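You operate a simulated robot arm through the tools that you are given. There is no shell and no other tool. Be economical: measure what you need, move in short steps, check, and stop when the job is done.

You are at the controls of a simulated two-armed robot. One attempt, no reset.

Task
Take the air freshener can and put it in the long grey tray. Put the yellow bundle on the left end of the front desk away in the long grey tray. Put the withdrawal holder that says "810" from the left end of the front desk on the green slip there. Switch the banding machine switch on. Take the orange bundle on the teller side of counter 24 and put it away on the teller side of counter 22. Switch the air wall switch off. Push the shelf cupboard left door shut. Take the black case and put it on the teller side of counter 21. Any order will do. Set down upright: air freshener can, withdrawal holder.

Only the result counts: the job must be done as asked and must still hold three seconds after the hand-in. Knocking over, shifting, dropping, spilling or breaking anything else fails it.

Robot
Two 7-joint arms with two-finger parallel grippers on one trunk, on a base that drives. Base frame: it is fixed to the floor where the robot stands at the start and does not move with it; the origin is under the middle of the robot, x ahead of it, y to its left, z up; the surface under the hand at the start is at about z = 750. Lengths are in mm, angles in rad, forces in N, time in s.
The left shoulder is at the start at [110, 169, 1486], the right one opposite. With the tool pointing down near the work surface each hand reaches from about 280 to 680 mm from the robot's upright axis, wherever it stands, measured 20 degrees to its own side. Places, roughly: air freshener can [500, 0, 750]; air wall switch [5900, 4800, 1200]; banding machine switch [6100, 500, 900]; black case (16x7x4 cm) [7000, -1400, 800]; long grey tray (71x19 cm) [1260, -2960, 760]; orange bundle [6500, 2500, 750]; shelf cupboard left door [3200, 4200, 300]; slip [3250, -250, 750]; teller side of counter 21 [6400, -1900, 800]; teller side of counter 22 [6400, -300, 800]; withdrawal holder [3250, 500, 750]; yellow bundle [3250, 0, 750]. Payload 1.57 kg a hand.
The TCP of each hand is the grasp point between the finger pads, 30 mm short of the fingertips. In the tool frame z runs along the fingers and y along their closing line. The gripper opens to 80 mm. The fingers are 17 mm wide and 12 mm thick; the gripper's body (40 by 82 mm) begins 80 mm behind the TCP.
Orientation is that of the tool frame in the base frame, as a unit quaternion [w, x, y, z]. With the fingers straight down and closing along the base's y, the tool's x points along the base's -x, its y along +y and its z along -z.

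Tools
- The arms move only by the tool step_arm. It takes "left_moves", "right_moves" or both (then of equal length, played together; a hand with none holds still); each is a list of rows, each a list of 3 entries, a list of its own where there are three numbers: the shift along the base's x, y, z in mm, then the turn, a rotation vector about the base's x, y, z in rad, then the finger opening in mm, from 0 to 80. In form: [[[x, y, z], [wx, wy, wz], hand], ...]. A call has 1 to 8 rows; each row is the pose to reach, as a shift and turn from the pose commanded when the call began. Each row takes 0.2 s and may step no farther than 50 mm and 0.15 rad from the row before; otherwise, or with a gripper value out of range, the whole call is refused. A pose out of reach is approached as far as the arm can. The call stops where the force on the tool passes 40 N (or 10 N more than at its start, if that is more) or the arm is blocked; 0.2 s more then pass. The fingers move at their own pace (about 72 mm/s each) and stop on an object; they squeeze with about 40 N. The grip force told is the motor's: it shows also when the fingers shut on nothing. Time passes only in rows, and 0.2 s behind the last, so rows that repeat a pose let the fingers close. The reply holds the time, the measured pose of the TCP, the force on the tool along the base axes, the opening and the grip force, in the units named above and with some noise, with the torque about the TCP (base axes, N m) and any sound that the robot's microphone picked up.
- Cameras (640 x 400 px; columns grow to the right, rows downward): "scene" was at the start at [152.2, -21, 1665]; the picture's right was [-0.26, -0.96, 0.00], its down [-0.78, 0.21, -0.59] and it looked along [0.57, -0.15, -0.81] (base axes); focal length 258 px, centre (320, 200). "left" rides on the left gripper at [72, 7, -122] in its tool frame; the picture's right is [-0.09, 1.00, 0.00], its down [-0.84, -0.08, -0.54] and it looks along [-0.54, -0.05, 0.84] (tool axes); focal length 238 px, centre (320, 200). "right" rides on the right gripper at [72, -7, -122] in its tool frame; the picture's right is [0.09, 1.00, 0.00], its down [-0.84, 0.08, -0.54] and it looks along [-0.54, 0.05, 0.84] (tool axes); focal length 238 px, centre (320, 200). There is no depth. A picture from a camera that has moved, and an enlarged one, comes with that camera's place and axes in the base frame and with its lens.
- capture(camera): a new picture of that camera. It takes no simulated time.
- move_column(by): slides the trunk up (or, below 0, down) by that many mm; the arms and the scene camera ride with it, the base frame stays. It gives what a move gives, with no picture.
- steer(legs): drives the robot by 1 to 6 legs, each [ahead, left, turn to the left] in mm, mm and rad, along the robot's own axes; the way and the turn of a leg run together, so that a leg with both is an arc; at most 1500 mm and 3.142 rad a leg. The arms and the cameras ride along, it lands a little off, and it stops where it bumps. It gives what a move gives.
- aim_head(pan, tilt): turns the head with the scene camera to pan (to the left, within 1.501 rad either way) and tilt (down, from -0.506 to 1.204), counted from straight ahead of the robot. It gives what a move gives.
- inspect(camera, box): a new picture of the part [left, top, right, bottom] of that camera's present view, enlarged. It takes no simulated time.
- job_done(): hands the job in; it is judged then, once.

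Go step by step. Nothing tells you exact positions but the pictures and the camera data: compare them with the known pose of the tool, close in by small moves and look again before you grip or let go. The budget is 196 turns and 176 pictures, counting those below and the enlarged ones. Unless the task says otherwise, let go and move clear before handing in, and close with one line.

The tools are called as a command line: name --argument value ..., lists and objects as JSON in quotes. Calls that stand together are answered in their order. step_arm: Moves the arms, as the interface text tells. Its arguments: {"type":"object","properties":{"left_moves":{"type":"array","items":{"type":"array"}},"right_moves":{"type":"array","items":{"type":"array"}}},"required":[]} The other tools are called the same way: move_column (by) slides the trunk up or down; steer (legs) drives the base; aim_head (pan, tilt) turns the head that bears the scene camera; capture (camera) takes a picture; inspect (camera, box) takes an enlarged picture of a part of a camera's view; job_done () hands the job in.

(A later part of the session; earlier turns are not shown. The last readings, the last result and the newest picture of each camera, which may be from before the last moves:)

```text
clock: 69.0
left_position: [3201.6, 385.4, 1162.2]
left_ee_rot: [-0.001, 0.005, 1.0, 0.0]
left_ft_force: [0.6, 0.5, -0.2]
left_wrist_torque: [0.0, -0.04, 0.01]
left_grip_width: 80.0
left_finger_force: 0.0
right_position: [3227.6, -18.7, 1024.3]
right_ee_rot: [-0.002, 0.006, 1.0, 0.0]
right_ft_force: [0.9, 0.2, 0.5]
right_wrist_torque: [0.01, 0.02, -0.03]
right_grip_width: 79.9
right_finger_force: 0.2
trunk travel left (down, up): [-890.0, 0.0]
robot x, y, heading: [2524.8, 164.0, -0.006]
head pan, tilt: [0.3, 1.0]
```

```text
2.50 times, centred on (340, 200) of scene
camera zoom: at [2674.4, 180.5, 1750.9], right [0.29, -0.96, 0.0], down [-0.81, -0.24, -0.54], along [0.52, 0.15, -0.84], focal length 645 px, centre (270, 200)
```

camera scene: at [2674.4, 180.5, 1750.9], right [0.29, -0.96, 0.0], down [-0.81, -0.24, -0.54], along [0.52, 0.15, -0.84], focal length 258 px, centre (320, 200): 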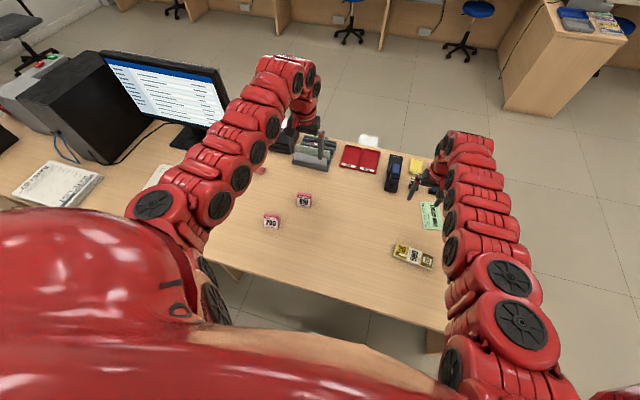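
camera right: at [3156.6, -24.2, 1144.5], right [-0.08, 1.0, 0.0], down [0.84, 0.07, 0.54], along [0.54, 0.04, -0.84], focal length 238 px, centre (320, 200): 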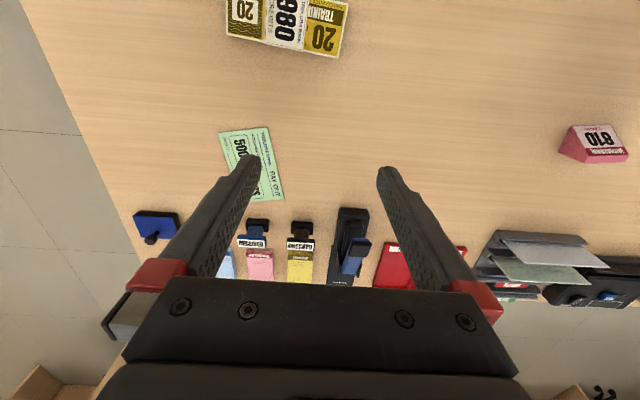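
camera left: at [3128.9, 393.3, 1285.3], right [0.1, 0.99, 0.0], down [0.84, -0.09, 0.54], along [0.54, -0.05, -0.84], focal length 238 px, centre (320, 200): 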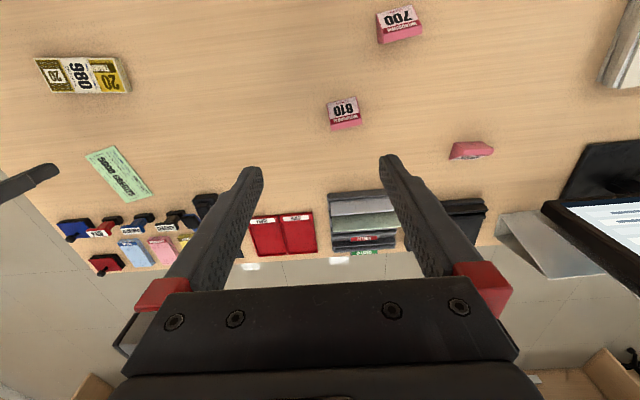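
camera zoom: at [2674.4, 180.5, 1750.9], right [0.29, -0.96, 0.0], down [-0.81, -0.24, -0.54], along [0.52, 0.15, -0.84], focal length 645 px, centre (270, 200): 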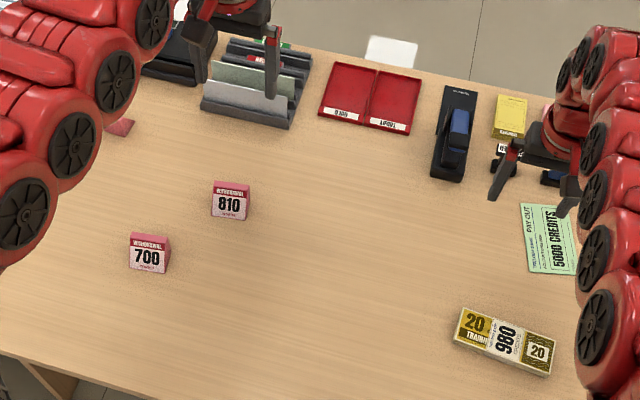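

The "810" holder is a small wedge at about [3250, 434], roughly 65 mm wide along y and turned about 8°. I'll edge a bit closer to the desk, then take the yellow bundle first with the right hand.

steer --legs '[[60, 0, 0.006]]'

step_arm --right_moves '[[[-40, -20, -20], [0, 0, 0], 80], [[-80, -40, -40], [0, 0, 0], 80], [[-120, -52, -80], [0, 0, 0], 80], [[-150, -52, -120], [0, 0, 0], 80]]'

capture --camera "right"

```text
clock: 70.0
left_position: [3252.4, 388.0, 1166.1]
left_ee_rot: [0.002, 0.001, 1.0, 0.0]
left_ft_force: [-1.3, -0.2, 0.8]
left_wrist_torque: [0.0, -0.04, -0.01]
left_grip_width: 80.3
left_finger_force: 0.1
right_position: [3281.9, -15.9, 1027.1]
right_ee_rot: [0.001, 0.002, 1.0, 0.0]
right_ft_force: [-0.2, 0.1, -0.2]
right_wrist_torque: [-0.01, -0.05, -0.01]
right_grip_width: 80.0
right_finger_force: 0.0
trunk travel left (down, up): [-890.0, 0.0]
robot x, y, heading: [2587.3, 163.6, -0.006]
head pan, tilt: [0.3, 1.0]
```

```text
refused: row 3 steps farther than a row can; nothing moved
```

```text
142 pictures are left
camera right: at [3210.4, -21.2, 1148.3], right [-0.09, 1.0, 0.0], down [0.84, 0.07, 0.54], along [0.54, 0.05, -0.84], focal length 238 px, centre (320, 200)
```

right: 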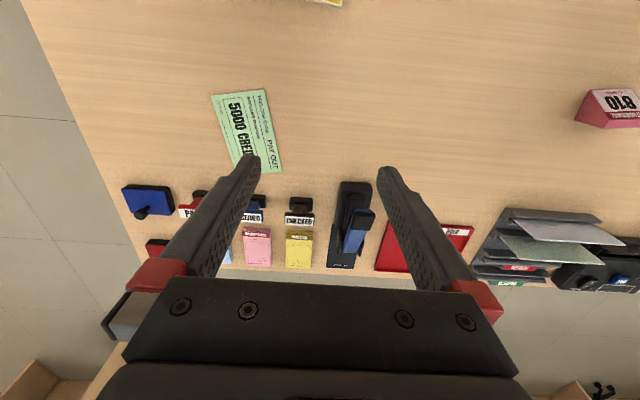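

The stance is fine with no bump. The bundle lies at [3138, -73] with its long side along y, so I'll turn the right hand about -95° to close along x while moving over it.

step_arm --right_moves '[[[-25, -10, 0], [0, 0, -0.148], 80], [[-50, -20, 0], [0, 0, -0.296], 80], [[-75, -30, -5], [0, 0, -0.444], 80], [[-95, -40, -10], [0, 0, -0.592], 80], [[-115, -50, -20], [0, 0, -0.74], 80], [[-130, -57, -30], [0, 0, -0.888], 80], [[-143, -59, -40], [0, 0, -1.036], 80], [[-143, -59, -50], [0, 0, -1.184], 80]]'

step_arm --right_moves '[[[0, 0, -10], [0, 0, -0.148], 80], [[0, 0, -20], [0, 0, -0.296], 80], [[0, 0, -30], [0, 0, -0.444], 80], [[0, 0, -40], [0, 0, -0.474], 80]]'

capture --camera "right"

```text
clock: 71.8
left_position: [3257.0, 388.1, 1163.0]
left_ee_rot: [-0.001, 0.002, 1.0, -0.001]
left_ft_force: [0.7, -0.1, 0.3]
left_wrist_torque: [0.02, -0.02, -0.02]
left_grip_width: 79.7
left_finger_force: 0.0
right_position: [3143.3, -74.6, 975.0]
right_ee_rot: [0.0, 0.561, 0.828, 0.0]
right_ft_force: [0.2, 0.0, -0.3]
right_wrist_torque: [-0.03, -0.01, -0.01]
right_grip_width: 79.8
right_finger_force: 0.1
trunk travel left (down, up): [-890.0, 0.0]
robot x, y, heading: [2581.1, 163.0, -0.002]
head pan, tilt: [0.3, 1.0]
```

```text
clock: 72.8
left_position: [3257.6, 387.6, 1163.8]
left_ee_rot: [0.0, 0.002, 1.0, -0.001]
left_ft_force: [-0.5, -0.3, -0.4]
left_wrist_torque: [0.02, -0.01, 0.03]
left_grip_width: 79.9
left_finger_force: 0.0
right_position: [3142.9, -75.4, 934.7]
right_ee_rot: [-0.001, 0.74, 0.673, 0.001]
right_ft_force: [0.4, 0.7, -0.5]
right_wrist_torque: [0.02, -0.05, 0.01]
right_grip_width: 80.2
right_finger_force: 0.1
trunk travel left (down, up): [-890.0, 0.0]
robot x, y, heading: [2580.7, 160.1, 0.0]
head pan, tilt: [0.3, 1.0]
```

```text
141 pictures are left
camera right: at [3143.7, -2.5, 1055.5], right [1.0, 0.0, 0.0], down [0.0, -0.84, 0.54], along [0.0, -0.54, -0.84], focal length 238 px, centre (320, 200)
```

right: 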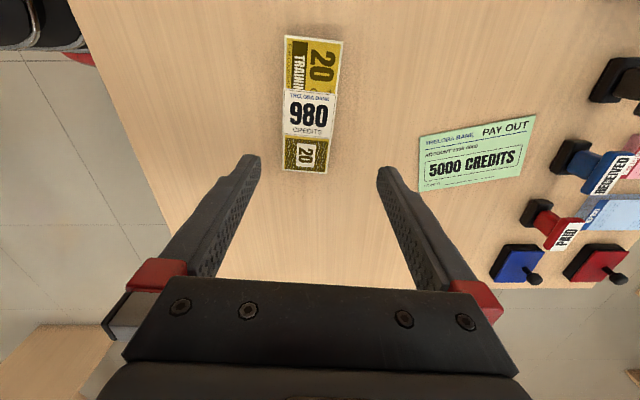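

The hand is aligned with the bundle, whose centre is [3131, -66]. I'll correct and go down with the tips just above the desk.

step_arm --right_moves '[[[-12, 7, -30], [0, 0, 0], 80], [[-12, 7, -75], [0, 0, 0], 80], [[-12, 7, -115], [0, 0, 0], 80]]'

capture --camera "right"

```text
clock: 73.5
left_position: [3258.2, 387.2, 1163.4]
left_ee_rot: [-0.001, 0.002, 1.0, 0.001]
left_ft_force: [0.1, 0.3, 0.7]
left_wrist_torque: [-0.02, 0.02, 0.01]
left_grip_width: 79.9
left_finger_force: 0.1
right_position: [3131.1, -67.2, 818.1]
right_ee_rot: [-0.002, 0.739, 0.674, 0.001]
right_ft_force: [-0.4, -0.4, -0.2]
right_wrist_torque: [0.03, 0.01, 0.01]
right_grip_width: 80.0
right_finger_force: 0.1
trunk travel left (down, up): [-890.0, 0.0]
robot x, y, heading: [2584.0, 160.4, -0.003]
head pan, tilt: [0.3, 1.0]
```

```text
140 pictures are left
camera right: at [3131.4, 4.9, 937.4], right [1.0, 0.0, 0.0], down [0.0, -0.84, 0.54], along [0.0, -0.54, -0.84], focal length 238 px, centre (320, 200)
```

right: 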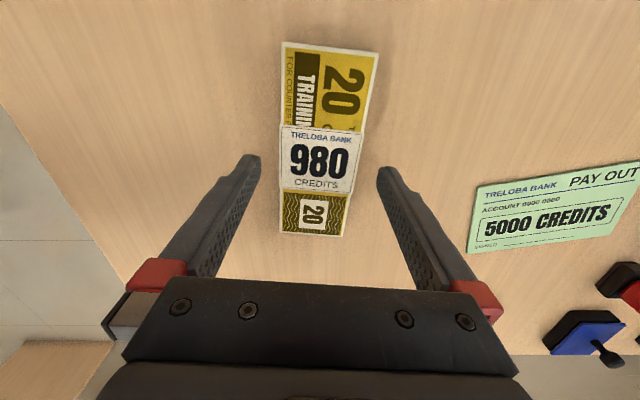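

It's centred, so I'll go down to z ≈ 784 and grip.

step_arm --right_moves '[[[0, 0, -20], [0, 0, 0], 80], [[0, 0, -35], [0, 0, 0], 80], [[0, 0, -35], [0, 0, 0], 40], [[0, 0, -35], [0, 0, 0], 40], [[0, 0, -35], [0, 0, 0], 40]]'

capture --camera "right"

```text
clock: 74.8
left_position: [3257.7, 388.3, 1162.3]
left_ee_rot: [-0.001, 0.002, 1.0, 0.0]
left_ft_force: [-0.5, -0.1, 0.7]
left_wrist_torque: [-0.01, 0.03, 0.0]
left_grip_width: 80.1
left_finger_force: 0.1
right_position: [3130.8, -67.1, 784.3]
right_ee_rot: [0.0, 0.739, 0.674, 0.001]
right_ft_force: [0.1, -0.2, 0.8]
right_wrist_torque: [0.02, -0.02, 0.02]
right_grip_width: 59.1
right_finger_force: 39.9
trunk travel left (down, up): [-890.0, 0.0]
robot x, y, heading: [2584.5, 160.7, -0.003]
head pan, tilt: [0.3, 1.0]
```

```text
139 pictures are left
camera right: at [3131.2, 5.8, 904.9], right [1.0, 0.0, 0.0], down [0.0, -0.84, 0.54], along [0.0, -0.54, -0.84], focal length 238 px, centre (320, 200)
```

right: 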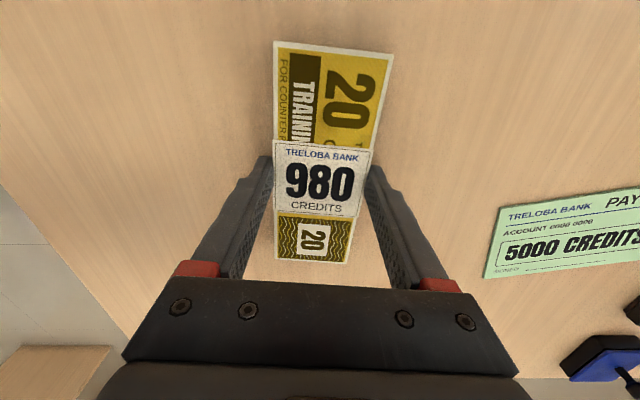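

The bundle is gripped at 59 mm. I'll lift it and move the hand outward, then lower the trunk so the left arm can reach the holder.

step_arm --right_moves '[[[5, -5, 45], [0, 0, 0], 40], [[25, -25, 85], [0, 0, 0], 40], [[45, -45, 125], [0, 0, 0], 40], [[65, -65, 165], [0, 0, 0], 40], [[80, -85, 205], [0, 0, 0], 40], [[85, -95, 245], [0, 0, 0], 40], [[90, -95, 290], [0, 0, 0], 40]]'

move_column --by -160

step_arm --right_moves '[[[0, 0, 45], [0, 0, 0], 40], [[0, 0, 90], [0, 0, 0], 40], [[0, 0, 130], [0, 0, 0], 40]]'

```text
clock: 76.3
left_position: [3256.5, 386.8, 1164.1]
left_ee_rot: [0.0, 0.0, 1.0, 0.001]
left_ft_force: [0.0, 0.2, 0.3]
left_wrist_torque: [-0.01, 0.04, 0.0]
left_grip_width: 80.2
left_finger_force: 0.1
right_position: [3222.0, -163.8, 1076.0]
right_ee_rot: [-0.001, 0.74, 0.673, 0.0]
right_ft_force: [-0.2, -0.9, -1.2]
right_wrist_torque: [0.14, -0.08, -0.01]
right_grip_width: 58.9
right_finger_force: 40.4
trunk travel left (down, up): [-890.0, 0.0]
robot x, y, heading: [2583.7, 161.8, -0.0]
head pan, tilt: [0.3, 1.0]
```

```text
clock: 78.2
left_position: [3257.5, 387.0, 1003.2]
left_ee_rot: [0.0, 0.002, 1.0, 0.0]
left_ft_force: [0.4, -0.2, -0.2]
left_wrist_torque: [0.01, -0.05, 0.0]
left_grip_width: 80.1
left_finger_force: 0.0
right_position: [3222.4, -161.6, 915.3]
right_ee_rot: [-0.001, 0.739, 0.674, 0.001]
right_ft_force: [0.0, -1.3, -0.8]
right_wrist_torque: [0.03, 0.0, -0.02]
right_grip_width: 59.2
right_finger_force: 40.1
trunk travel left (down, up): [-730.0, 160.0]
robot x, y, heading: [2584.2, 163.2, -0.005]
head pan, tilt: [0.3, 1.0]
```

```text
clock: 79.0
left_position: [3256.7, 387.9, 1002.4]
left_ee_rot: [0.001, 0.001, 1.0, 0.0]
left_ft_force: [0.6, -0.5, -0.2]
left_wrist_torque: [-0.02, 0.0, -0.02]
left_grip_width: 80.1
left_finger_force: 0.2
right_position: [3221.1, -161.5, 1045.5]
right_ee_rot: [-0.001, 0.74, 0.673, 0.001]
right_ft_force: [0.1, -0.2, -1.7]
right_wrist_torque: [-0.01, -0.03, 0.0]
right_grip_width: 59.2
right_finger_force: 39.5
trunk travel left (down, up): [-730.0, 160.0]
robot x, y, heading: [2582.6, 165.8, 0.0]
head pan, tilt: [0.3, 1.0]
```

Now I'll lower the trunk again and bring the left hand over the holder, turned +8°.

move_column --by -100

step_arm --left_moves '[[[0, 25, 0], [0, 0, 0.07], 80], [[2, 46, 0], [0, 0, 0.14], 80]]'

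capture --camera "left"

```text
clock: 80.3
left_position: [3257.4, 388.6, 903.1]
left_ee_rot: [0.0, 0.002, 1.0, 0.001]
left_ft_force: [0.4, -0.3, -0.8]
left_wrist_torque: [0.0, 0.01, 0.01]
left_grip_width: 80.1
left_finger_force: 0.1
right_position: [3222.3, -161.2, 944.6]
right_ee_rot: [-0.001, 0.739, 0.674, 0.0]
right_ft_force: [0.1, 0.1, -1.1]
right_wrist_torque: [0.0, -0.05, 0.01]
right_grip_width: 59.1
right_finger_force: 39.8
trunk travel left (down, up): [-630.0, 260.0]
robot x, y, heading: [2585.3, 167.2, -0.003]
head pan, tilt: [0.3, 1.0]
```

```text
clock: 80.9
left_position: [3259.0, 435.9, 902.4]
left_ee_rot: [0.0, -0.069, 0.998, 0.0]
left_ft_force: [-0.1, -0.6, -0.3]
left_wrist_torque: [0.02, -0.01, 0.0]
left_grip_width: 80.1
left_finger_force: 0.1
right_position: [3221.0, -161.0, 943.6]
right_ee_rot: [-0.002, 0.739, 0.673, 0.0]
right_ft_force: [0.1, -0.1, -0.7]
right_wrist_torque: [-0.02, 0.01, 0.02]
right_grip_width: 59.2
right_finger_force: 40.1
trunk travel left (down, up): [-630.0, 260.0]
robot x, y, heading: [2580.3, 161.8, -0.004]
head pan, tilt: [0.3, 1.0]
```

```text
138 pictures are left
camera left: at [3186.8, 433.6, 1025.1], right [-0.05, 1.0, 0.0], down [0.84, 0.04, 0.54], along [0.54, 0.02, -0.84], focal length 238 px, centre (320, 200)
```

left: 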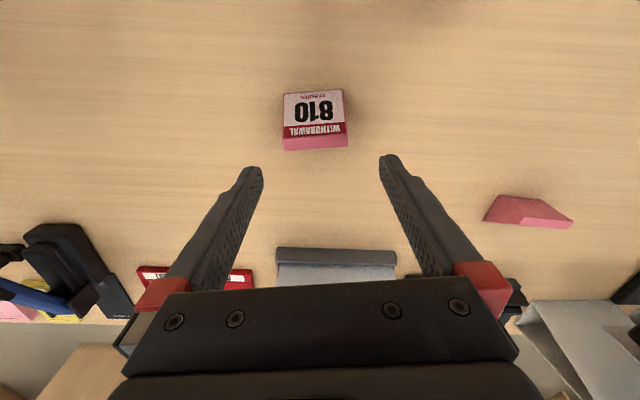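

The holder is centred near y 431. I'll shift 4 mm and descend in steps.

step_arm --left_moves '[[[-1, -4, -40], [0, 0, -0.01], 80], [[-1, -4, -75], [0, 0, -0.01], 80]]'

capture --camera "left"

```text
clock: 81.5
left_position: [3257.0, 431.6, 827.1]
left_ee_rot: [-0.001, -0.063, 0.998, 0.0]
left_ft_force: [0.1, -0.1, -0.2]
left_wrist_torque: [0.0, 0.01, 0.0]
left_grip_width: 80.0
left_finger_force: 0.0
right_position: [3222.5, -160.7, 944.5]
right_ee_rot: [-0.001, 0.739, 0.674, 0.001]
right_ft_force: [0.2, 0.6, -1.3]
right_wrist_torque: [-0.02, -0.01, 0.01]
right_grip_width: 59.1
right_finger_force: 39.3
trunk travel left (down, up): [-630.0, 260.0]
robot x, y, heading: [2579.6, 161.3, -0.003]
head pan, tilt: [0.3, 1.0]
```

```text
137 pictures are left
camera left: at [3185.2, 429.5, 948.9], right [-0.03, 1.0, 0.0], down [0.84, 0.03, 0.54], along [0.54, 0.02, -0.84], focal length 238 px, centre (320, 200)
```

left: 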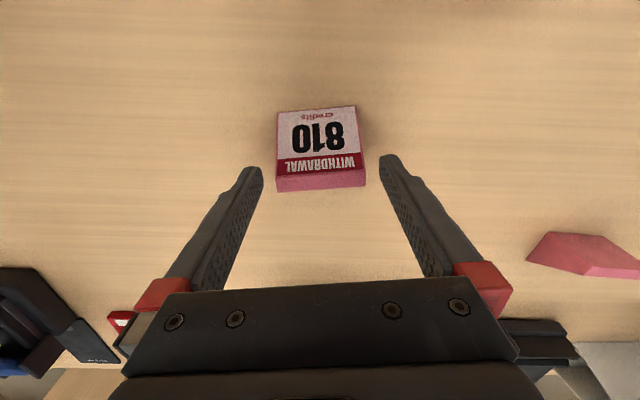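

It's centred between the fingers, so I'll descend and grip.

step_arm --left_moves '[[[0, 0, -22], [0, 0, 0], 80], [[0, 0, -41], [0, 0, 0], 80], [[0, 0, -41], [0, 0, 0], 45], [[0, 0, -41], [0, 0, 0], 45], [[0, 0, -41], [0, 0, 0], 45]]'

capture --camera "left"

```text
clock: 82.7
left_position: [3258.6, 430.2, 786.3]
left_ee_rot: [-0.001, -0.063, 0.998, 0.0]
left_ft_force: [-0.9, -0.2, -0.4]
left_wrist_torque: [0.01, 0.02, 0.01]
left_grip_width: 63.3
left_finger_force: 39.8
right_position: [3221.3, -161.6, 944.4]
right_ee_rot: [-0.001, 0.739, 0.674, 0.0]
right_ft_force: [-0.4, -0.5, -0.6]
right_wrist_torque: [-0.02, -0.03, 0.0]
right_grip_width: 59.0
right_finger_force: 39.4
trunk travel left (down, up): [-630.0, 260.0]
robot x, y, heading: [2583.4, 167.0, -0.009]
head pan, tilt: [0.3, 1.0]
```

```text
136 pictures are left
camera left: at [3185.7, 428.4, 909.1], right [-0.03, 1.0, 0.0], down [0.84, 0.03, 0.54], along [0.54, 0.02, -0.84], focal length 238 px, centre (320, 200)
```

left: 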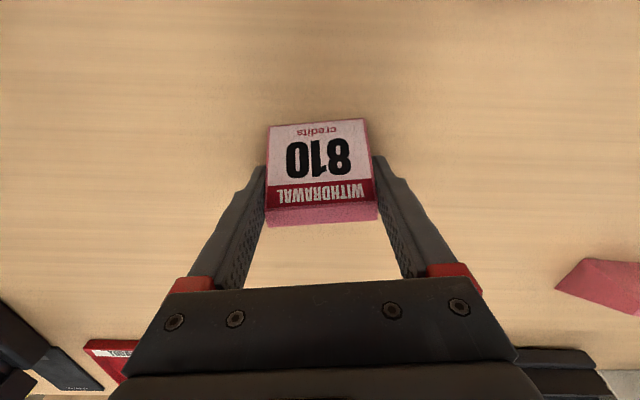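

The holder is gripped at 63 mm. I'll lift, raise the trunk and drive around to the right end of the desk, facing +y, where the slip is close.

step_arm --left_moves '[[[0, 0, 45], [0, 0, 0], 45], [[0, 0, 90], [0, 0, 0], 45], [[0, 0, 120], [0, 0, 0], 45]]'

move_column --by 220

steer --legs '[[-350, 0, 0], [0, -1400, 0], [1310, 0, 0], [0, 0, 1.575]]'

aim_head --pan 0.1 --tilt 0.75

capture --camera "scene"

```text
clock: 83.5
left_position: [3257.7, 431.7, 906.3]
left_ee_rot: [-0.001, -0.062, 0.998, 0.0]
left_ft_force: [-0.6, 0.0, -0.9]
left_wrist_torque: [0.0, -0.02, 0.0]
left_grip_width: 63.3
left_finger_force: 39.8
right_position: [3221.3, -160.7, 946.0]
right_ee_rot: [0.0, 0.739, 0.674, 0.001]
right_ft_force: [-0.1, 0.1, -0.5]
right_wrist_torque: [-0.04, 0.02, -0.02]
right_grip_width: 59.1
right_finger_force: 40.3
trunk travel left (down, up): [-630.0, 260.0]
robot x, y, heading: [2586.0, 161.8, -0.004]
head pan, tilt: [0.3, 1.0]
```

```text
clock: 85.8
left_position: [3259.9, 430.3, 1125.7]
left_ee_rot: [-0.001, -0.063, 0.998, 0.0]
left_ft_force: [-0.4, 0.3, -1.1]
left_wrist_torque: [0.0, 0.0, 0.0]
left_grip_width: 63.1
left_finger_force: 40.4
right_position: [3222.0, -161.4, 1162.8]
right_ee_rot: [-0.001, 0.739, 0.674, 0.0]
right_ft_force: [0.0, -1.0, -1.5]
right_wrist_torque: [0.03, 0.0, 0.01]
right_grip_width: 59.5
right_finger_force: 40.0
trunk travel left (down, up): [-850.0, 40.0]
robot x, y, heading: [2583.4, 162.8, -0.003]
head pan, tilt: [0.3, 1.0]
```

```text
clock: 104.7
left_position: [3260.5, -565.3, 1125.6]
left_ee_rot: [0.001, 0.751, -0.66, 0.001]
left_ft_force: [-0.3, -0.1, -1.4]
left_wrist_torque: [-0.03, -0.04, -0.05]
left_grip_width: 63.2
left_finger_force: 40.4
right_position: [3854.5, -602.2, 1164.2]
right_ee_rot: [-0.001, 0.045, 0.999, 0.0]
right_ft_force: [0.3, -0.6, -1.5]
right_wrist_torque: [0.02, 0.0, -0.03]
right_grip_width: 58.9
right_finger_force: 39.8
trunk travel left (down, up): [-850.0, 40.0]
robot x, y, heading: [3528.1, -1241.3, 1.57]
head pan, tilt: [0.3, 1.0]
```

```text
clock: 105.5
left_position: [3260.8, -566.9, 1125.6]
left_ee_rot: [0.001, 0.751, -0.661, 0.0]
left_ft_force: [-0.6, 0.1, -0.5]
left_wrist_torque: [0.01, 0.0, 0.01]
left_grip_width: 63.0
left_finger_force: 40.1
right_position: [3853.6, -599.8, 1164.9]
right_ee_rot: [-0.001, 0.046, 0.999, 0.0]
right_ft_force: [0.4, 0.3, -1.6]
right_wrist_torque: [-0.01, 0.02, 0.01]
right_grip_width: 59.0
right_finger_force: 40.2
trunk travel left (down, up): [-850.0, 40.0]
robot x, y, heading: [3533.4, -1241.9, 1.568]
head pan, tilt: [0.099, 0.75]
```

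```text
135 pictures are left
camera scene: at [3524.6, -1080.6, 1730.1], right [1.0, 0.1, 0.0], down [0.07, -0.68, -0.73], along [-0.07, 0.73, -0.68], focal length 258 px, centre (320, 200)
```

scene: 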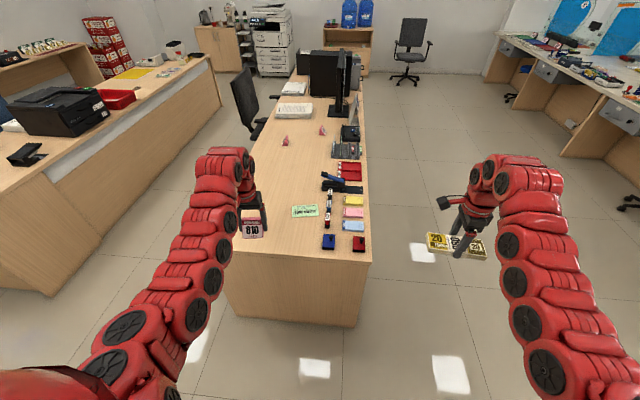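

The slip is confirmed at about [3354, -126]. I'll drive up to the desk end, then look through the left hand camera.

steer --legs '[[455, -55, 0.0]]'

move_column --by -150

capture --camera "left"

```text
clock: 108.2
left_position: [3311.9, -115.6, 1126.8]
left_ee_rot: [0.0, 0.752, -0.659, 0.0]
left_ft_force: [-0.3, 0.1, -0.4]
left_wrist_torque: [-0.01, -0.03, -0.03]
left_grip_width: 63.1
left_finger_force: 39.9
right_position: [3905.9, -149.3, 1164.4]
right_ee_rot: [-0.001, 0.043, 0.999, 0.0]
right_ft_force: [0.4, 0.5, -0.6]
right_wrist_torque: [0.03, 0.0, -0.03]
right_grip_width: 58.7
right_finger_force: 40.1
trunk travel left (down, up): [-850.0, 40.0]
robot x, y, heading: [3585.6, -786.4, 1.57]
head pan, tilt: [0.099, 0.75]
```

```text
clock: 110.0
left_position: [3312.9, -114.6, 976.1]
left_ee_rot: [0.0, 0.753, -0.659, 0.001]
left_ft_force: [0.4, -1.2, -0.2]
left_wrist_torque: [0.03, -0.03, -0.01]
left_grip_width: 63.2
left_finger_force: 40.2
right_position: [3906.0, -148.4, 1014.7]
right_ee_rot: [-0.001, 0.042, 0.999, -0.001]
right_ft_force: [-0.1, -0.3, -0.8]
right_wrist_torque: [-0.02, 0.03, 0.03]
right_grip_width: 58.7
right_finger_force: 40.5
trunk travel left (down, up): [-700.0, 190.0]
robot x, y, heading: [3588.3, -790.4, 1.575]
head pan, tilt: [0.099, 0.75]
```

```text
134 pictures are left
camera left: at [3315.3, -185.9, 1098.5], right [-1.0, -0.04, 0.0], down [-0.03, 0.84, 0.54], along [-0.02, 0.54, -0.84], focal length 238 px, centre (320, 200)
```

left: 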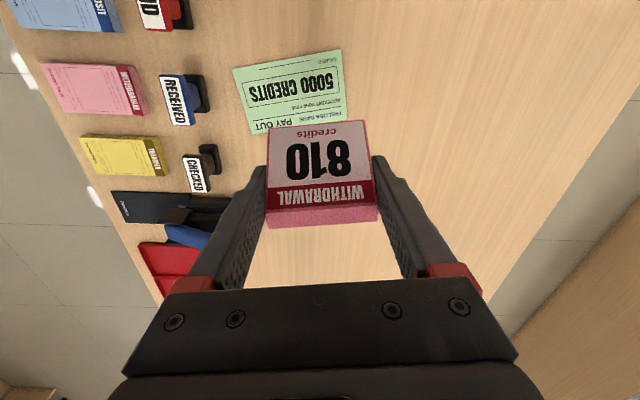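

The slip's centre is [3350, -130]. I'll move the holder over it and lower partway.

step_arm --left_moves '[[[20, -4, -20], [0, 0, 0.03], 45], [[37, -8, -50], [0, 0, 0.06], 45], [[37, -8, -90], [0, 0, 0.06], 45], [[37, -8, -130], [0, 0, 0.06], 45], [[37, -8, -160], [0, 0, 0.06], 45]]'

capture --camera "left"

```text
clock: 111.2
left_position: [3350.7, -122.2, 814.2]
left_ee_rot: [0.0, 0.772, -0.636, 0.001]
left_ft_force: [0.2, 0.5, -0.6]
left_wrist_torque: [0.03, -0.03, -0.01]
left_grip_width: 63.3
left_finger_force: 40.0
right_position: [3905.3, -148.1, 1013.9]
right_ee_rot: [0.0, 0.043, 0.999, -0.001]
right_ft_force: [-0.1, -0.6, -0.3]
right_wrist_torque: [0.01, 0.01, -0.02]
right_grip_width: 59.0
right_finger_force: 40.4
trunk travel left (down, up): [-700.0, 190.0]
robot x, y, heading: [3585.7, -789.7, 1.576]
head pan, tilt: [0.099, 0.75]
```

```text
133 pictures are left
camera left: at [3357.1, -192.8, 937.1], right [-0.99, -0.1, 0.0], down [-0.08, 0.84, 0.54], along [-0.05, 0.54, -0.84], focal length 238 px, centre (320, 200)
```

left: 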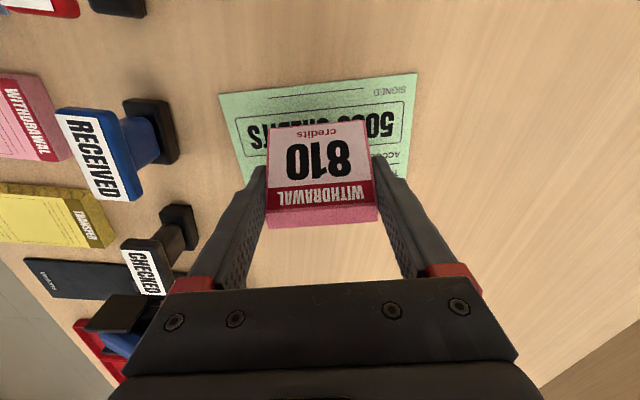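

The alignment is right, so I'll lower to touch.

step_arm --left_moves '[[[0, 0, -20], [0, 0, 0], 45], [[0, 0, -26], [0, 0, 0], 45], [[0, 0, -28], [0, 0, 0], 45]]'

```text
clock: 112.0
left_position: [3350.2, -122.2, 787.7]
left_ee_rot: [0.001, 0.773, -0.634, 0.0]
left_ft_force: [0.6, -0.8, 6.8]
left_wrist_torque: [-0.15, -0.01, 0.02]
left_grip_width: 63.5
left_finger_force: 39.6
right_position: [3906.2, -147.2, 1014.9]
right_ee_rot: [-0.002, 0.042, 0.999, 0.0]
right_ft_force: [-0.3, -0.5, 0.3]
right_wrist_torque: [0.0, 0.01, 0.0]
right_grip_width: 59.1
right_finger_force: 40.1
trunk travel left (down, up): [-700.0, 190.0]
robot x, y, heading: [3585.1, -788.4, 1.569]
head pan, tilt: [0.099, 0.75]
```

Contact. I'll open, rise and check.

step_arm --left_moves '[[[0, 0, 0], [0, 0, 0], 80], [[0, 0, 0], [0, 0, 0], 80], [[0, 0, 30], [0, 0, 0], 80], [[0, 0, 75], [0, 0, 0], 80], [[0, 0, 120], [0, 0, 0], 80], [[0, 0, 165], [0, 0, 0], 80]]'

capture --camera "left"

```text
clock: 113.4
left_position: [3349.7, -124.0, 953.6]
left_ee_rot: [0.001, 0.772, -0.636, 0.0]
left_ft_force: [0.0, -0.1, -0.5]
left_wrist_torque: [0.02, 0.0, 0.03]
left_grip_width: 79.9
left_finger_force: 0.1
right_position: [3906.8, -149.7, 1014.7]
right_ee_rot: [-0.002, 0.043, 0.999, 0.0]
right_ft_force: [-0.5, -0.4, -0.4]
right_wrist_torque: [0.03, -0.02, -0.01]
right_grip_width: 59.0
right_finger_force: 40.3
trunk travel left (down, up): [-700.0, 190.0]
robot x, y, heading: [3585.6, -787.9, 1.579]
head pan, tilt: [0.099, 0.75]
```

```text
132 pictures are left
camera left: at [3357.3, -195.4, 1075.3], right [-0.99, -0.1, 0.0], down [-0.08, 0.84, 0.54], along [-0.06, 0.54, -0.84], focal length 238 px, centre (320, 200)
```

left: 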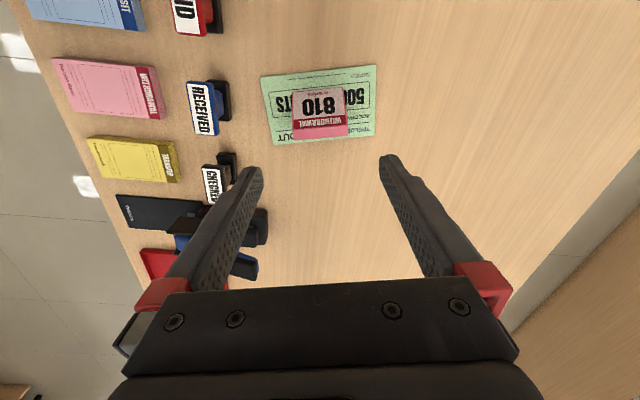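

The holder stands on the slip. Now I'll take the yellow bundle to the tray: raise the left arm for clearance, drive back around, then strafe along the tray desk.

steer --legs '[[-450, 0, 0], [0, 0, -1.575], [-1500, 0, 0], [-1500, 0, 0], [-230, 0, 0]]'

move_column --by 70

step_arm --left_moves '[[[0, 15, 15], [0, 0, 0], 80], [[0, 30, 30], [0, 0, 0], 80], [[0, 40, 45], [0, 0, 0], 80]]'

```text
clock: 135.2
left_position: [1083.3, -861.4, 951.2]
left_ee_rot: [-0.002, -0.051, 0.999, 0.0]
left_ft_force: [0.1, -0.5, 0.1]
left_wrist_torque: [0.01, 0.02, 0.01]
left_grip_width: 80.0
left_finger_force: 0.1
right_position: [1008.3, -1413.8, 1015.1]
right_ee_rot: [-0.001, 0.767, 0.641, 0.001]
right_ft_force: [0.6, -0.4, -1.3]
right_wrist_torque: [0.02, -0.03, 0.0]
right_grip_width: 59.1
right_finger_force: 40.2
trunk travel left (down, up): [-700.0, 190.0]
robot x, y, heading: [398.1, -1038.0, -0.088]
head pan, tilt: [0.099, 0.75]
```

```text
clock: 136.3
left_position: [1083.1, -862.8, 1021.3]
left_ee_rot: [-0.001, -0.05, 0.999, 0.0]
left_ft_force: [0.6, 0.1, 0.3]
left_wrist_torque: [0.02, 0.01, 0.02]
left_grip_width: 80.0
left_finger_force: 0.1
right_position: [1007.0, -1413.7, 1084.8]
right_ee_rot: [-0.001, 0.767, 0.641, 0.001]
right_ft_force: [-0.1, 0.3, 0.1]
right_wrist_torque: [0.0, 0.01, 0.01]
right_grip_width: 58.9
right_finger_force: 39.8
trunk travel left (down, up): [-770.0, 120.0]
robot x, y, heading: [400.6, -1033.4, -0.089]
head pan, tilt: [0.099, 0.75]
```

```text
clock: 137.1
left_position: [1081.7, -822.5, 1067.0]
left_ee_rot: [-0.001, -0.05, 0.999, 0.001]
left_ft_force: [0.7, -0.2, 0.2]
left_wrist_torque: [-0.03, 0.03, 0.02]
left_grip_width: 79.9
left_finger_force: 0.0
right_position: [1007.7, -1414.1, 1083.8]
right_ee_rot: [0.0, 0.767, 0.641, 0.001]
right_ft_force: [0.3, -0.6, -1.2]
right_wrist_torque: [0.02, 0.01, 0.03]
right_grip_width: 59.1
right_finger_force: 39.9
trunk travel left (down, up): [-770.0, 120.0]
robot x, y, heading: [397.4, -1038.4, -0.086]
head pan, tilt: [0.099, 0.75]
```

The heading has drifted by -0.087. I'll correct it and strafe to y ≈ -2900.

steer --legs '[[-50, 0, 0.088], [0, -1500, 0], [0, -360, 0]]'

step_arm --right_moves '[[[0, 0, 0], [0, 0, 0.148], 40], [[0, 0, 0], [0, 0, 0.296], 40], [[0, 0, 0], [0, 0, 0.444], 40], [[0, 0, 0], [0, 0, 0.592], 40], [[0, 0, 0], [0, 0, 0.74], 40], [[0, 0, 0], [0, 0, 0.888], 40], [[0, 0, 0], [0, 0, 1.036], 40], [[0, 0, 0], [0, 0, 1.184], 40]]'

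aim_head --pan -0.1 --tilt 0.9

capture --camera "scene"

```text
clock: 146.8
left_position: [1017.2, -2590.7, 1066.2]
left_ee_rot: [-0.001, -0.095, 0.995, 0.0]
left_ft_force: [-0.7, 0.5, 0.2]
left_wrist_torque: [0.03, -0.01, 0.0]
left_grip_width: 79.9
left_finger_force: 0.0
right_position: [997.0, -3186.1, 1085.8]
right_ee_rot: [-0.001, 0.737, 0.676, 0.001]
right_ft_force: [0.8, 0.1, -1.9]
right_wrist_torque: [-0.01, 0.01, 0.0]
right_grip_width: 58.9
right_finger_force: 40.1
trunk travel left (down, up): [-770.0, 120.0]
robot x, y, heading: [355.3, -2869.3, -0.0]
head pan, tilt: [0.099, 0.75]
```

```text
clock: 148.7
left_position: [1017.6, -2590.4, 1066.3]
left_ee_rot: [-0.001, -0.096, 0.995, -0.001]
left_ft_force: [-0.2, -0.1, 0.1]
left_wrist_torque: [-0.02, -0.02, -0.02]
left_grip_width: 80.0
left_finger_force: 0.1
right_position: [996.8, -3187.3, 1084.9]
right_ee_rot: [-0.002, 0.234, 0.972, 0.001]
right_ft_force: [0.4, -0.6, -0.7]
right_wrist_torque: [0.0, 0.01, 0.01]
right_grip_width: 58.9
right_finger_force: 39.6
trunk travel left (down, up): [-770.0, 120.0]
robot x, y, heading: [356.7, -2866.2, 0.002]
head pan, tilt: [0.099, 0.75]
```

```text
clock: 149.4
left_position: [1017.2, -2590.2, 1065.9]
left_ee_rot: [-0.001, -0.096, 0.995, 0.0]
left_ft_force: [-0.4, 0.5, 0.4]
left_wrist_torque: [0.01, 0.0, -0.03]
left_grip_width: 80.2
left_finger_force: 0.1
right_position: [996.7, -3186.5, 1085.4]
right_ee_rot: [-0.002, 0.234, 0.972, 0.001]
right_ft_force: [0.3, -0.4, -0.4]
right_wrist_torque: [-0.01, -0.01, 0.0]
right_grip_width: 59.0
right_finger_force: 39.5
trunk travel left (down, up): [-770.0, 120.0]
robot x, y, heading: [354.5, -2866.5, 0.0]
head pan, tilt: [-0.099, 0.901]
```

```text
131 pictures are left
camera scene: at [513.3, -2875.4, 1638.3], right [-0.1, -1.0, 0.0], down [-0.78, 0.08, -0.62], along [0.62, -0.06, -0.78], focal length 258 px, centre (320, 200)
```

scene: 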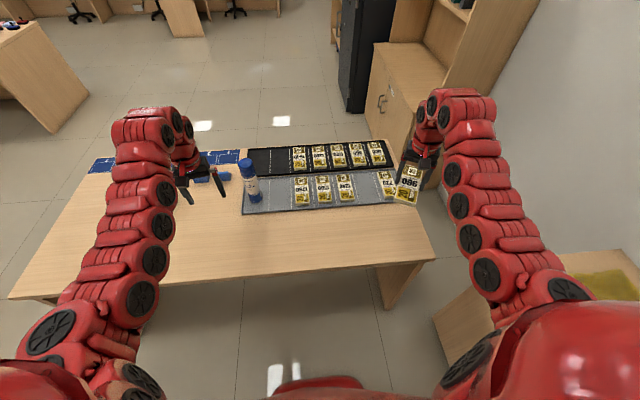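

I'll finish the hand rotation and drive in over the tray.

step_arm --right_moves '[[[0, 10, 0], [0, 0, 0.148], 40], [[0, 20, 0], [0, 0, 0.296], 40], [[0, 21, 0], [0, 0, 0.444], 40], [[0, 21, 0], [0, 0, 0.472], 40]]'

steer --legs '[[255, 0, 0]]'

capture --camera "right"

```text
clock: 150.4
left_position: [1019.0, -2590.4, 1066.1]
left_ee_rot: [-0.001, -0.095, 0.995, -0.001]
left_ft_force: [0.5, -0.3, -0.1]
left_wrist_torque: [0.02, 0.02, 0.03]
left_grip_width: 79.8
left_finger_force: 0.0
right_position: [996.9, -3166.0, 1084.2]
right_ee_rot: [-0.002, 0.0, 1.0, 0.0]
right_ft_force: [-0.5, 0.6, -1.1]
right_wrist_torque: [0.01, 0.01, 0.01]
right_grip_width: 58.8
right_finger_force: 39.7
trunk travel left (down, up): [-770.0, 120.0]
robot x, y, heading: [353.4, -2868.8, 0.002]
head pan, tilt: [-0.099, 0.901]
```

```text
clock: 152.2
left_position: [1265.8, -2587.8, 1066.9]
left_ee_rot: [0.0, -0.097, 0.995, 0.001]
left_ft_force: [0.3, -0.5, -0.4]
left_wrist_torque: [0.0, 0.02, 0.02]
left_grip_width: 79.8
left_finger_force: 0.0
right_position: [1246.4, -3164.1, 1085.9]
right_ee_rot: [-0.001, 0.0, 1.0, 0.0]
right_ft_force: [-0.6, -1.4, -1.1]
right_wrist_torque: [0.0, -0.02, -0.01]
right_grip_width: 59.0
right_finger_force: 39.6
trunk travel left (down, up): [-770.0, 120.0]
robot x, y, heading: [604.6, -2865.9, 0.013]
head pan, tilt: [-0.099, 0.901]
```

```text
130 pictures are left
camera right: at [1174.8, -3169.6, 1206.1], right [-0.09, 1.0, 0.0], down [0.84, 0.08, 0.54], along [0.54, 0.05, -0.84], focal length 238 px, centre (320, 200)
```

right: 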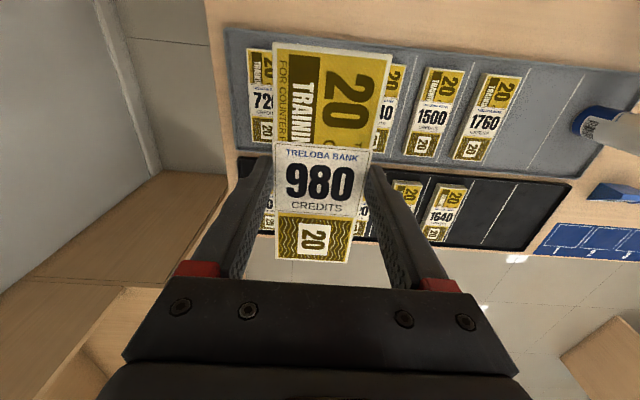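

The bundle is nearly over slot 6, whose centre is [1252, -3160]. I'll lower it partway and check.

step_arm --right_moves '[[[3, 2, -45], [0, 0, 0], 40], [[6, 4, -90], [0, 0, 0], 40], [[6, 4, -135], [0, 0, 0], 40], [[6, 4, -180], [0, 0, 0], 40], [[6, 4, -225], [0, 0, 0], 40]]'

capture --camera "right"

```text
clock: 153.4
left_position: [1266.8, -2588.0, 1064.0]
left_ee_rot: [-0.001, -0.097, 0.995, 0.0]
left_ft_force: [0.8, 0.0, 1.4]
left_wrist_torque: [0.0, 0.0, -0.01]
left_grip_width: 79.8
left_finger_force: 0.2
right_position: [1252.6, -3163.8, 857.2]
right_ee_rot: [-0.001, 0.001, 1.0, -0.001]
right_ft_force: [-0.2, 0.2, -1.2]
right_wrist_torque: [-0.02, 0.03, -0.02]
right_grip_width: 59.0
right_finger_force: 40.3
trunk travel left (down, up): [-770.0, 120.0]
robot x, y, heading: [606.3, -2864.6, 0.001]
head pan, tilt: [-0.099, 0.901]
```

```text
129 pictures are left
camera right: at [1181.7, -3169.5, 978.5], right [-0.09, 1.0, 0.0], down [0.84, 0.08, 0.54], along [0.54, 0.05, -0.84], focal length 238 px, centre (320, 200)
```

right: 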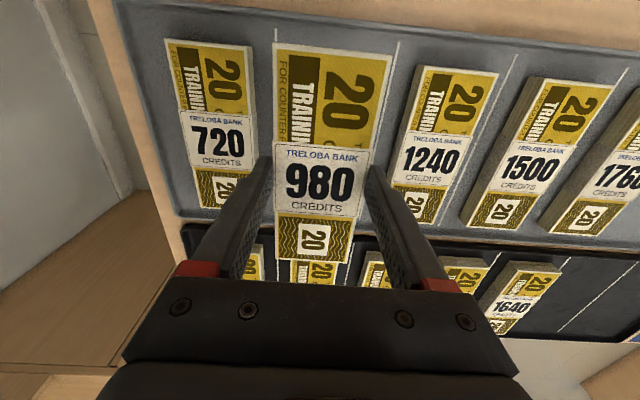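

It sits midway between 720 and 1240 after a 6 mm shift. I'll lower to the tray floor.

step_arm --right_moves '[[[0, 6, -35], [0, 0, 0], 40], [[0, 6, -58], [0, 0, 0], 40], [[0, 6, -63], [0, 0, 0], 40], [[0, 6, -66], [0, 0, 0], 40]]'

```text
clock: 154.4
left_position: [1267.1, -2588.5, 1065.7]
left_ee_rot: [-0.001, -0.096, 0.995, 0.0]
left_ft_force: [0.4, 0.1, 0.3]
left_wrist_torque: [0.0, -0.02, -0.03]
left_grip_width: 80.2
left_finger_force: 0.1
right_position: [1253.2, -3154.6, 794.9]
right_ee_rot: [-0.001, 0.0, 1.0, 0.0]
right_ft_force: [0.4, -0.3, -0.5]
right_wrist_torque: [-0.03, 0.01, -0.01]
right_grip_width: 58.7
right_finger_force: 39.7
trunk travel left (down, up): [-770.0, 120.0]
robot x, y, heading: [605.7, -2868.5, 0.005]
head pan, tilt: [-0.099, 0.901]
```

step_arm --right_moves '[[[0, 0, -2], [0, 0, 0], 40], [[0, 0, -4], [0, 0, 0], 40], [[0, 0, -6], [0, 0, 0], 40]]'

capture --camera "right"

```text
clock: 155.2
left_position: [1266.8, -2588.6, 1066.7]
left_ee_rot: [-0.001, -0.098, 0.995, 0.0]
left_ft_force: [-0.7, 0.1, 0.4]
left_wrist_torque: [0.0, 0.04, 0.02]
left_grip_width: 80.2
left_finger_force: 0.0
right_position: [1250.6, -3153.7, 793.1]
right_ee_rot: [-0.002, 0.0, 1.0, -0.001]
right_ft_force: [0.8, -0.2, -1.1]
right_wrist_torque: [0.04, 0.02, 0.0]
right_grip_width: 59.1
right_finger_force: 39.9
right hand out of reach, approached as far as the arm can: row 2, 3
trunk travel left (down, up): [-770.0, 120.0]
robot x, y, heading: [602.7, -2868.0, 0.001]
head pan, tilt: [-0.099, 0.901]
```

```text
128 pictures are left
camera right: at [1179.5, -3160.0, 913.6], right [-0.09, 1.0, 0.0], down [0.84, 0.08, 0.54], along [0.54, 0.05, -0.84], focal length 238 px, centre (320, 200)
```

right: 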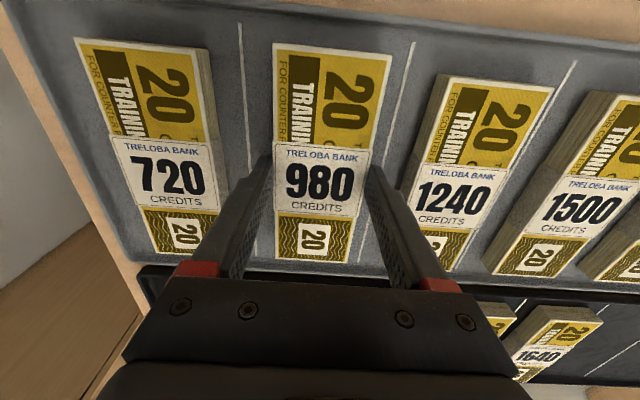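

The arm is at its limit, so I'll lower the last few mm with the trunk.

move_column --by -2

move_column --by -2

```text
clock: 155.7
left_position: [1266.5, -2588.1, 1063.7]
left_ee_rot: [-0.001, -0.097, 0.995, 0.0]
left_ft_force: [-0.3, 0.5, 0.0]
left_wrist_torque: [-0.02, 0.0, -0.02]
left_grip_width: 80.2
left_finger_force: 0.1
right_position: [1251.4, -3155.3, 790.3]
right_ee_rot: [-0.002, -0.001, 1.0, -0.001]
right_ft_force: [0.5, 0.3, -0.8]
right_wrist_torque: [-0.01, 0.0, -0.02]
right_grip_width: 59.2
right_finger_force: 39.6
trunk travel left (down, up): [-768.0, 122.0]
robot x, y, heading: [604.3, -2865.5, 0.007]
head pan, tilt: [-0.099, 0.901]
```

```text
clock: 156.2
left_position: [1265.8, -2588.8, 1062.2]
left_ee_rot: [-0.001, -0.096, 0.995, 0.0]
left_ft_force: [-0.4, -0.1, -0.1]
left_wrist_torque: [0.02, 0.0, -0.01]
left_grip_width: 80.1
left_finger_force: 0.1
right_position: [1249.6, -3153.9, 789.8]
right_ee_rot: [-0.002, 0.0, 1.0, -0.001]
right_ft_force: [-0.1, -0.1, -1.2]
right_wrist_torque: [0.0, 0.0, 0.0]
right_grip_width: 59.3
right_finger_force: 40.2
trunk travel left (down, up): [-766.0, 124.0]
robot x, y, heading: [604.5, -2866.7, 0.005]
head pan, tilt: [-0.099, 0.901]
```

move_column --by -2

move_column --by -2

```text
clock: 156.8
left_position: [1266.1, -2588.3, 1060.7]
left_ee_rot: [0.0, -0.097, 0.995, 0.0]
left_ft_force: [-0.1, 0.0, 0.2]
left_wrist_torque: [0.0, -0.02, 0.02]
left_grip_width: 79.7
left_finger_force: 0.2
right_position: [1251.0, -3154.3, 787.5]
right_ee_rot: [-0.001, 0.001, 1.0, 0.0]
right_ft_force: [-0.4, -0.2, 8.9]
right_wrist_torque: [-0.03, -0.67, -0.02]
right_grip_width: 59.2
right_finger_force: 39.9
trunk travel left (down, up): [-764.0, 126.0]
robot x, y, heading: [606.2, -2865.5, 0.008]
head pan, tilt: [-0.099, 0.901]
```

```text
clock: 157.3
left_position: [1263.5, -2587.4, 1059.7]
left_ee_rot: [0.0, -0.097, 0.995, 0.0]
left_ft_force: [-0.1, 0.7, 0.1]
left_wrist_torque: [0.02, 0.01, 0.01]
left_grip_width: 80.0
left_finger_force: 0.0
right_position: [1250.3, -3154.7, 788.2]
right_ee_rot: [0.002, 0.0, 1.0, 0.0]
right_ft_force: [2.3, -1.0, 25.5]
right_wrist_torque: [0.1, 0.7, 0.0]
right_grip_width: 58.9
right_finger_force: 40.2
trunk travel left (down, up): [-762.0, 128.0]
robot x, y, heading: [605.7, -2864.8, 0.003]
head pan, tilt: [-0.099, 0.901]
```

Seated. I'll release and raise.

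step_arm --right_moves '[[[0, 0, 0], [0, 0, 0], 74], [[0, 0, 0], [0, 0, 0], 74], [[0, 0, 0], [0, 0, 0], 74]]'

move_column --by 128

capture --camera "right"

capture --camera "scene"

```text
clock: 158.1
left_position: [1267.3, -2588.2, 1057.5]
left_ee_rot: [-0.001, -0.098, 0.995, -0.001]
left_ft_force: [0.6, -0.1, -0.5]
left_wrist_torque: [0.01, 0.02, 0.01]
left_grip_width: 80.2
left_finger_force: 0.0
right_position: [1250.7, -3153.8, 783.8]
right_ee_rot: [-0.001, 0.0, 1.0, -0.001]
right_ft_force: [-0.3, -0.2, 0.2]
right_wrist_torque: [0.01, -0.03, -0.02]
right_grip_width: 74.1
right_finger_force: 0.0
trunk travel left (down, up): [-762.0, 128.0]
robot x, y, heading: [605.5, -2863.8, 0.005]
head pan, tilt: [-0.099, 0.901]
```

```text
clock: 159.7
left_position: [1266.4, -2588.4, 1186.9]
left_ee_rot: [0.0, -0.097, 0.995, 0.0]
left_ft_force: [-0.8, 0.0, -0.3]
left_wrist_torque: [0.04, -0.01, 0.02]
left_grip_width: 80.0
left_finger_force: 0.1
right_position: [1250.9, -3155.2, 912.6]
right_ee_rot: [-0.002, 0.0, 1.0, 0.0]
right_ft_force: [-0.1, -0.3, 0.4]
right_wrist_torque: [0.0, 0.01, 0.0]
right_grip_width: 73.7
right_finger_force: 0.1
trunk travel left (down, up): [-890.0, 0.0]
robot x, y, heading: [604.2, -2867.9, 0.012]
head pan, tilt: [-0.099, 0.901]
```

```text
127 pictures are left
camera right: at [1179.6, -3159.9, 1033.5], right [-0.09, 1.0, 0.0], down [0.84, 0.08, 0.54], along [0.54, 0.05, -0.84], focal length 238 px, centre (320, 200)
```

right: 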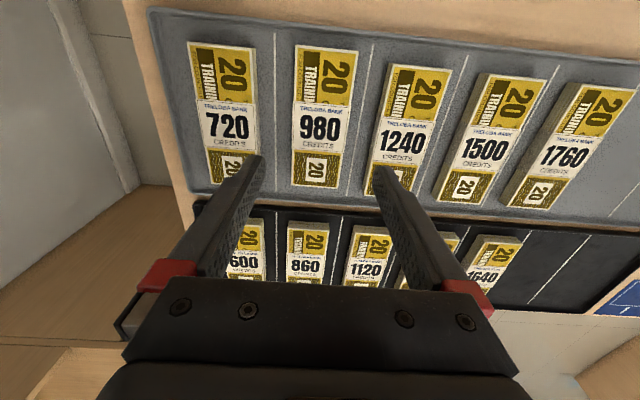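

```text
126 pictures are left
camera scene: at [762.3, -2874.3, 1758.2], right [-0.09, -1.0, 0.0], down [-0.78, 0.07, -0.62], along [0.62, -0.06, -0.78], focal length 258 px, centre (320, 200)
```

scene: 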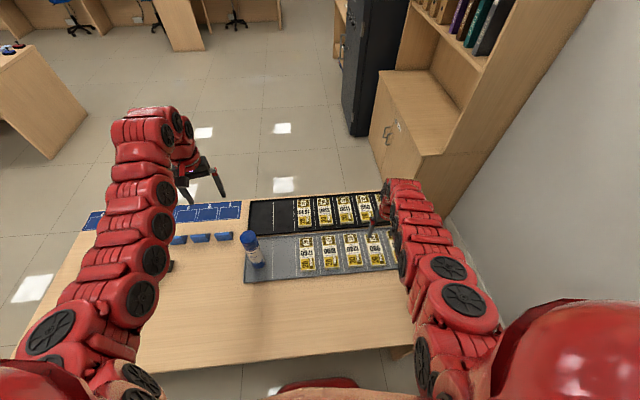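

The yellow bundle sits in its slot. Next is the far counter with the black case, so I'll raise the right hand, back out and drive over.

step_arm --right_moves '[[[0, 0, 45], [0, 0, 0], 80], [[0, 0, 90], [0, 0, 0], 80], [[0, 0, 135], [0, 0, 0], 80], [[0, 0, 170], [0, 0, 0], 80]]'

steer --legs '[[-250, 0, 0], [0, 1500, 0], [0, 150, 0], [1500, 0, 0], [1500, 0, 0], [1100, 0, 0]]'

aim_head --pan 0.0 --tilt 0.4

capture --camera "scene"

```text
clock: 160.7
left_position: [1265.5, -2585.0, 1185.3]
left_ee_rot: [-0.001, -0.096, 0.995, -0.001]
left_ft_force: [0.6, 0.4, -0.2]
left_wrist_torque: [-0.06, 0.02, -0.01]
left_grip_width: 80.2
left_finger_force: 0.0
right_position: [1259.0, -3141.5, 1089.5]
right_ee_rot: [0.001, -0.024, 1.0, -0.011]
right_ft_force: [-3.3, -4.2, -1.8]
right_wrist_torque: [0.51, -0.33, 0.0]
right_grip_width: 80.0
right_finger_force: 0.0
trunk travel left (down, up): [-890.0, 0.0]
robot x, y, heading: [605.5, -2866.8, 0.001]
head pan, tilt: [-0.099, 0.901]
```

```text
clock: 189.5
left_position: [5026.6, -721.4, 1185.2]
left_ee_rot: [0.0, -0.124, 0.992, -0.001]
left_ft_force: [-0.3, -0.5, -0.5]
left_wrist_torque: [-0.02, -0.02, 0.02]
left_grip_width: 79.8
left_finger_force: 0.1
right_position: [5042.1, -1288.4, 1084.3]
right_ee_rot: [-0.001, -0.028, 1.0, 0.0]
right_ft_force: [0.2, -0.3, 0.8]
right_wrist_torque: [-0.01, -0.03, 0.0]
right_grip_width: 80.0
right_finger_force: 0.0
trunk travel left (down, up): [-890.0, 0.0]
robot x, y, heading: [4385.0, -1037.3, 0.06]
head pan, tilt: [-0.099, 0.901]
```

```text
clock: 190.4
left_position: [5027.3, -721.9, 1186.6]
left_ee_rot: [0.0, -0.125, 0.992, 0.0]
left_ft_force: [0.0, -1.0, -1.0]
left_wrist_torque: [-0.04, -0.04, 0.03]
left_grip_width: 80.3
left_finger_force: 0.2
right_position: [5041.0, -1288.0, 1084.2]
right_ee_rot: [-0.001, -0.028, 1.0, -0.001]
right_ft_force: [0.3, 0.7, -0.5]
right_wrist_torque: [0.04, -0.02, 0.01]
right_grip_width: 80.0
right_finger_force: 0.0
trunk travel left (down, up): [-890.0, 0.0]
robot x, y, heading: [4384.0, -1034.4, 0.063]
head pan, tilt: [0.0, 0.4]
```

```text
125 pictures are left
camera scene: at [4556.4, -1026.1, 1801.2], right [0.06, -1.0, 0.0], down [-0.39, -0.02, -0.92], along [0.92, 0.05, -0.39], focal length 258 px, centre (320, 200)
```

scene: 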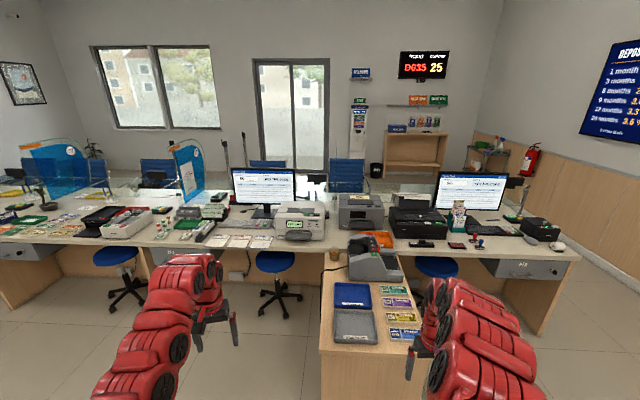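

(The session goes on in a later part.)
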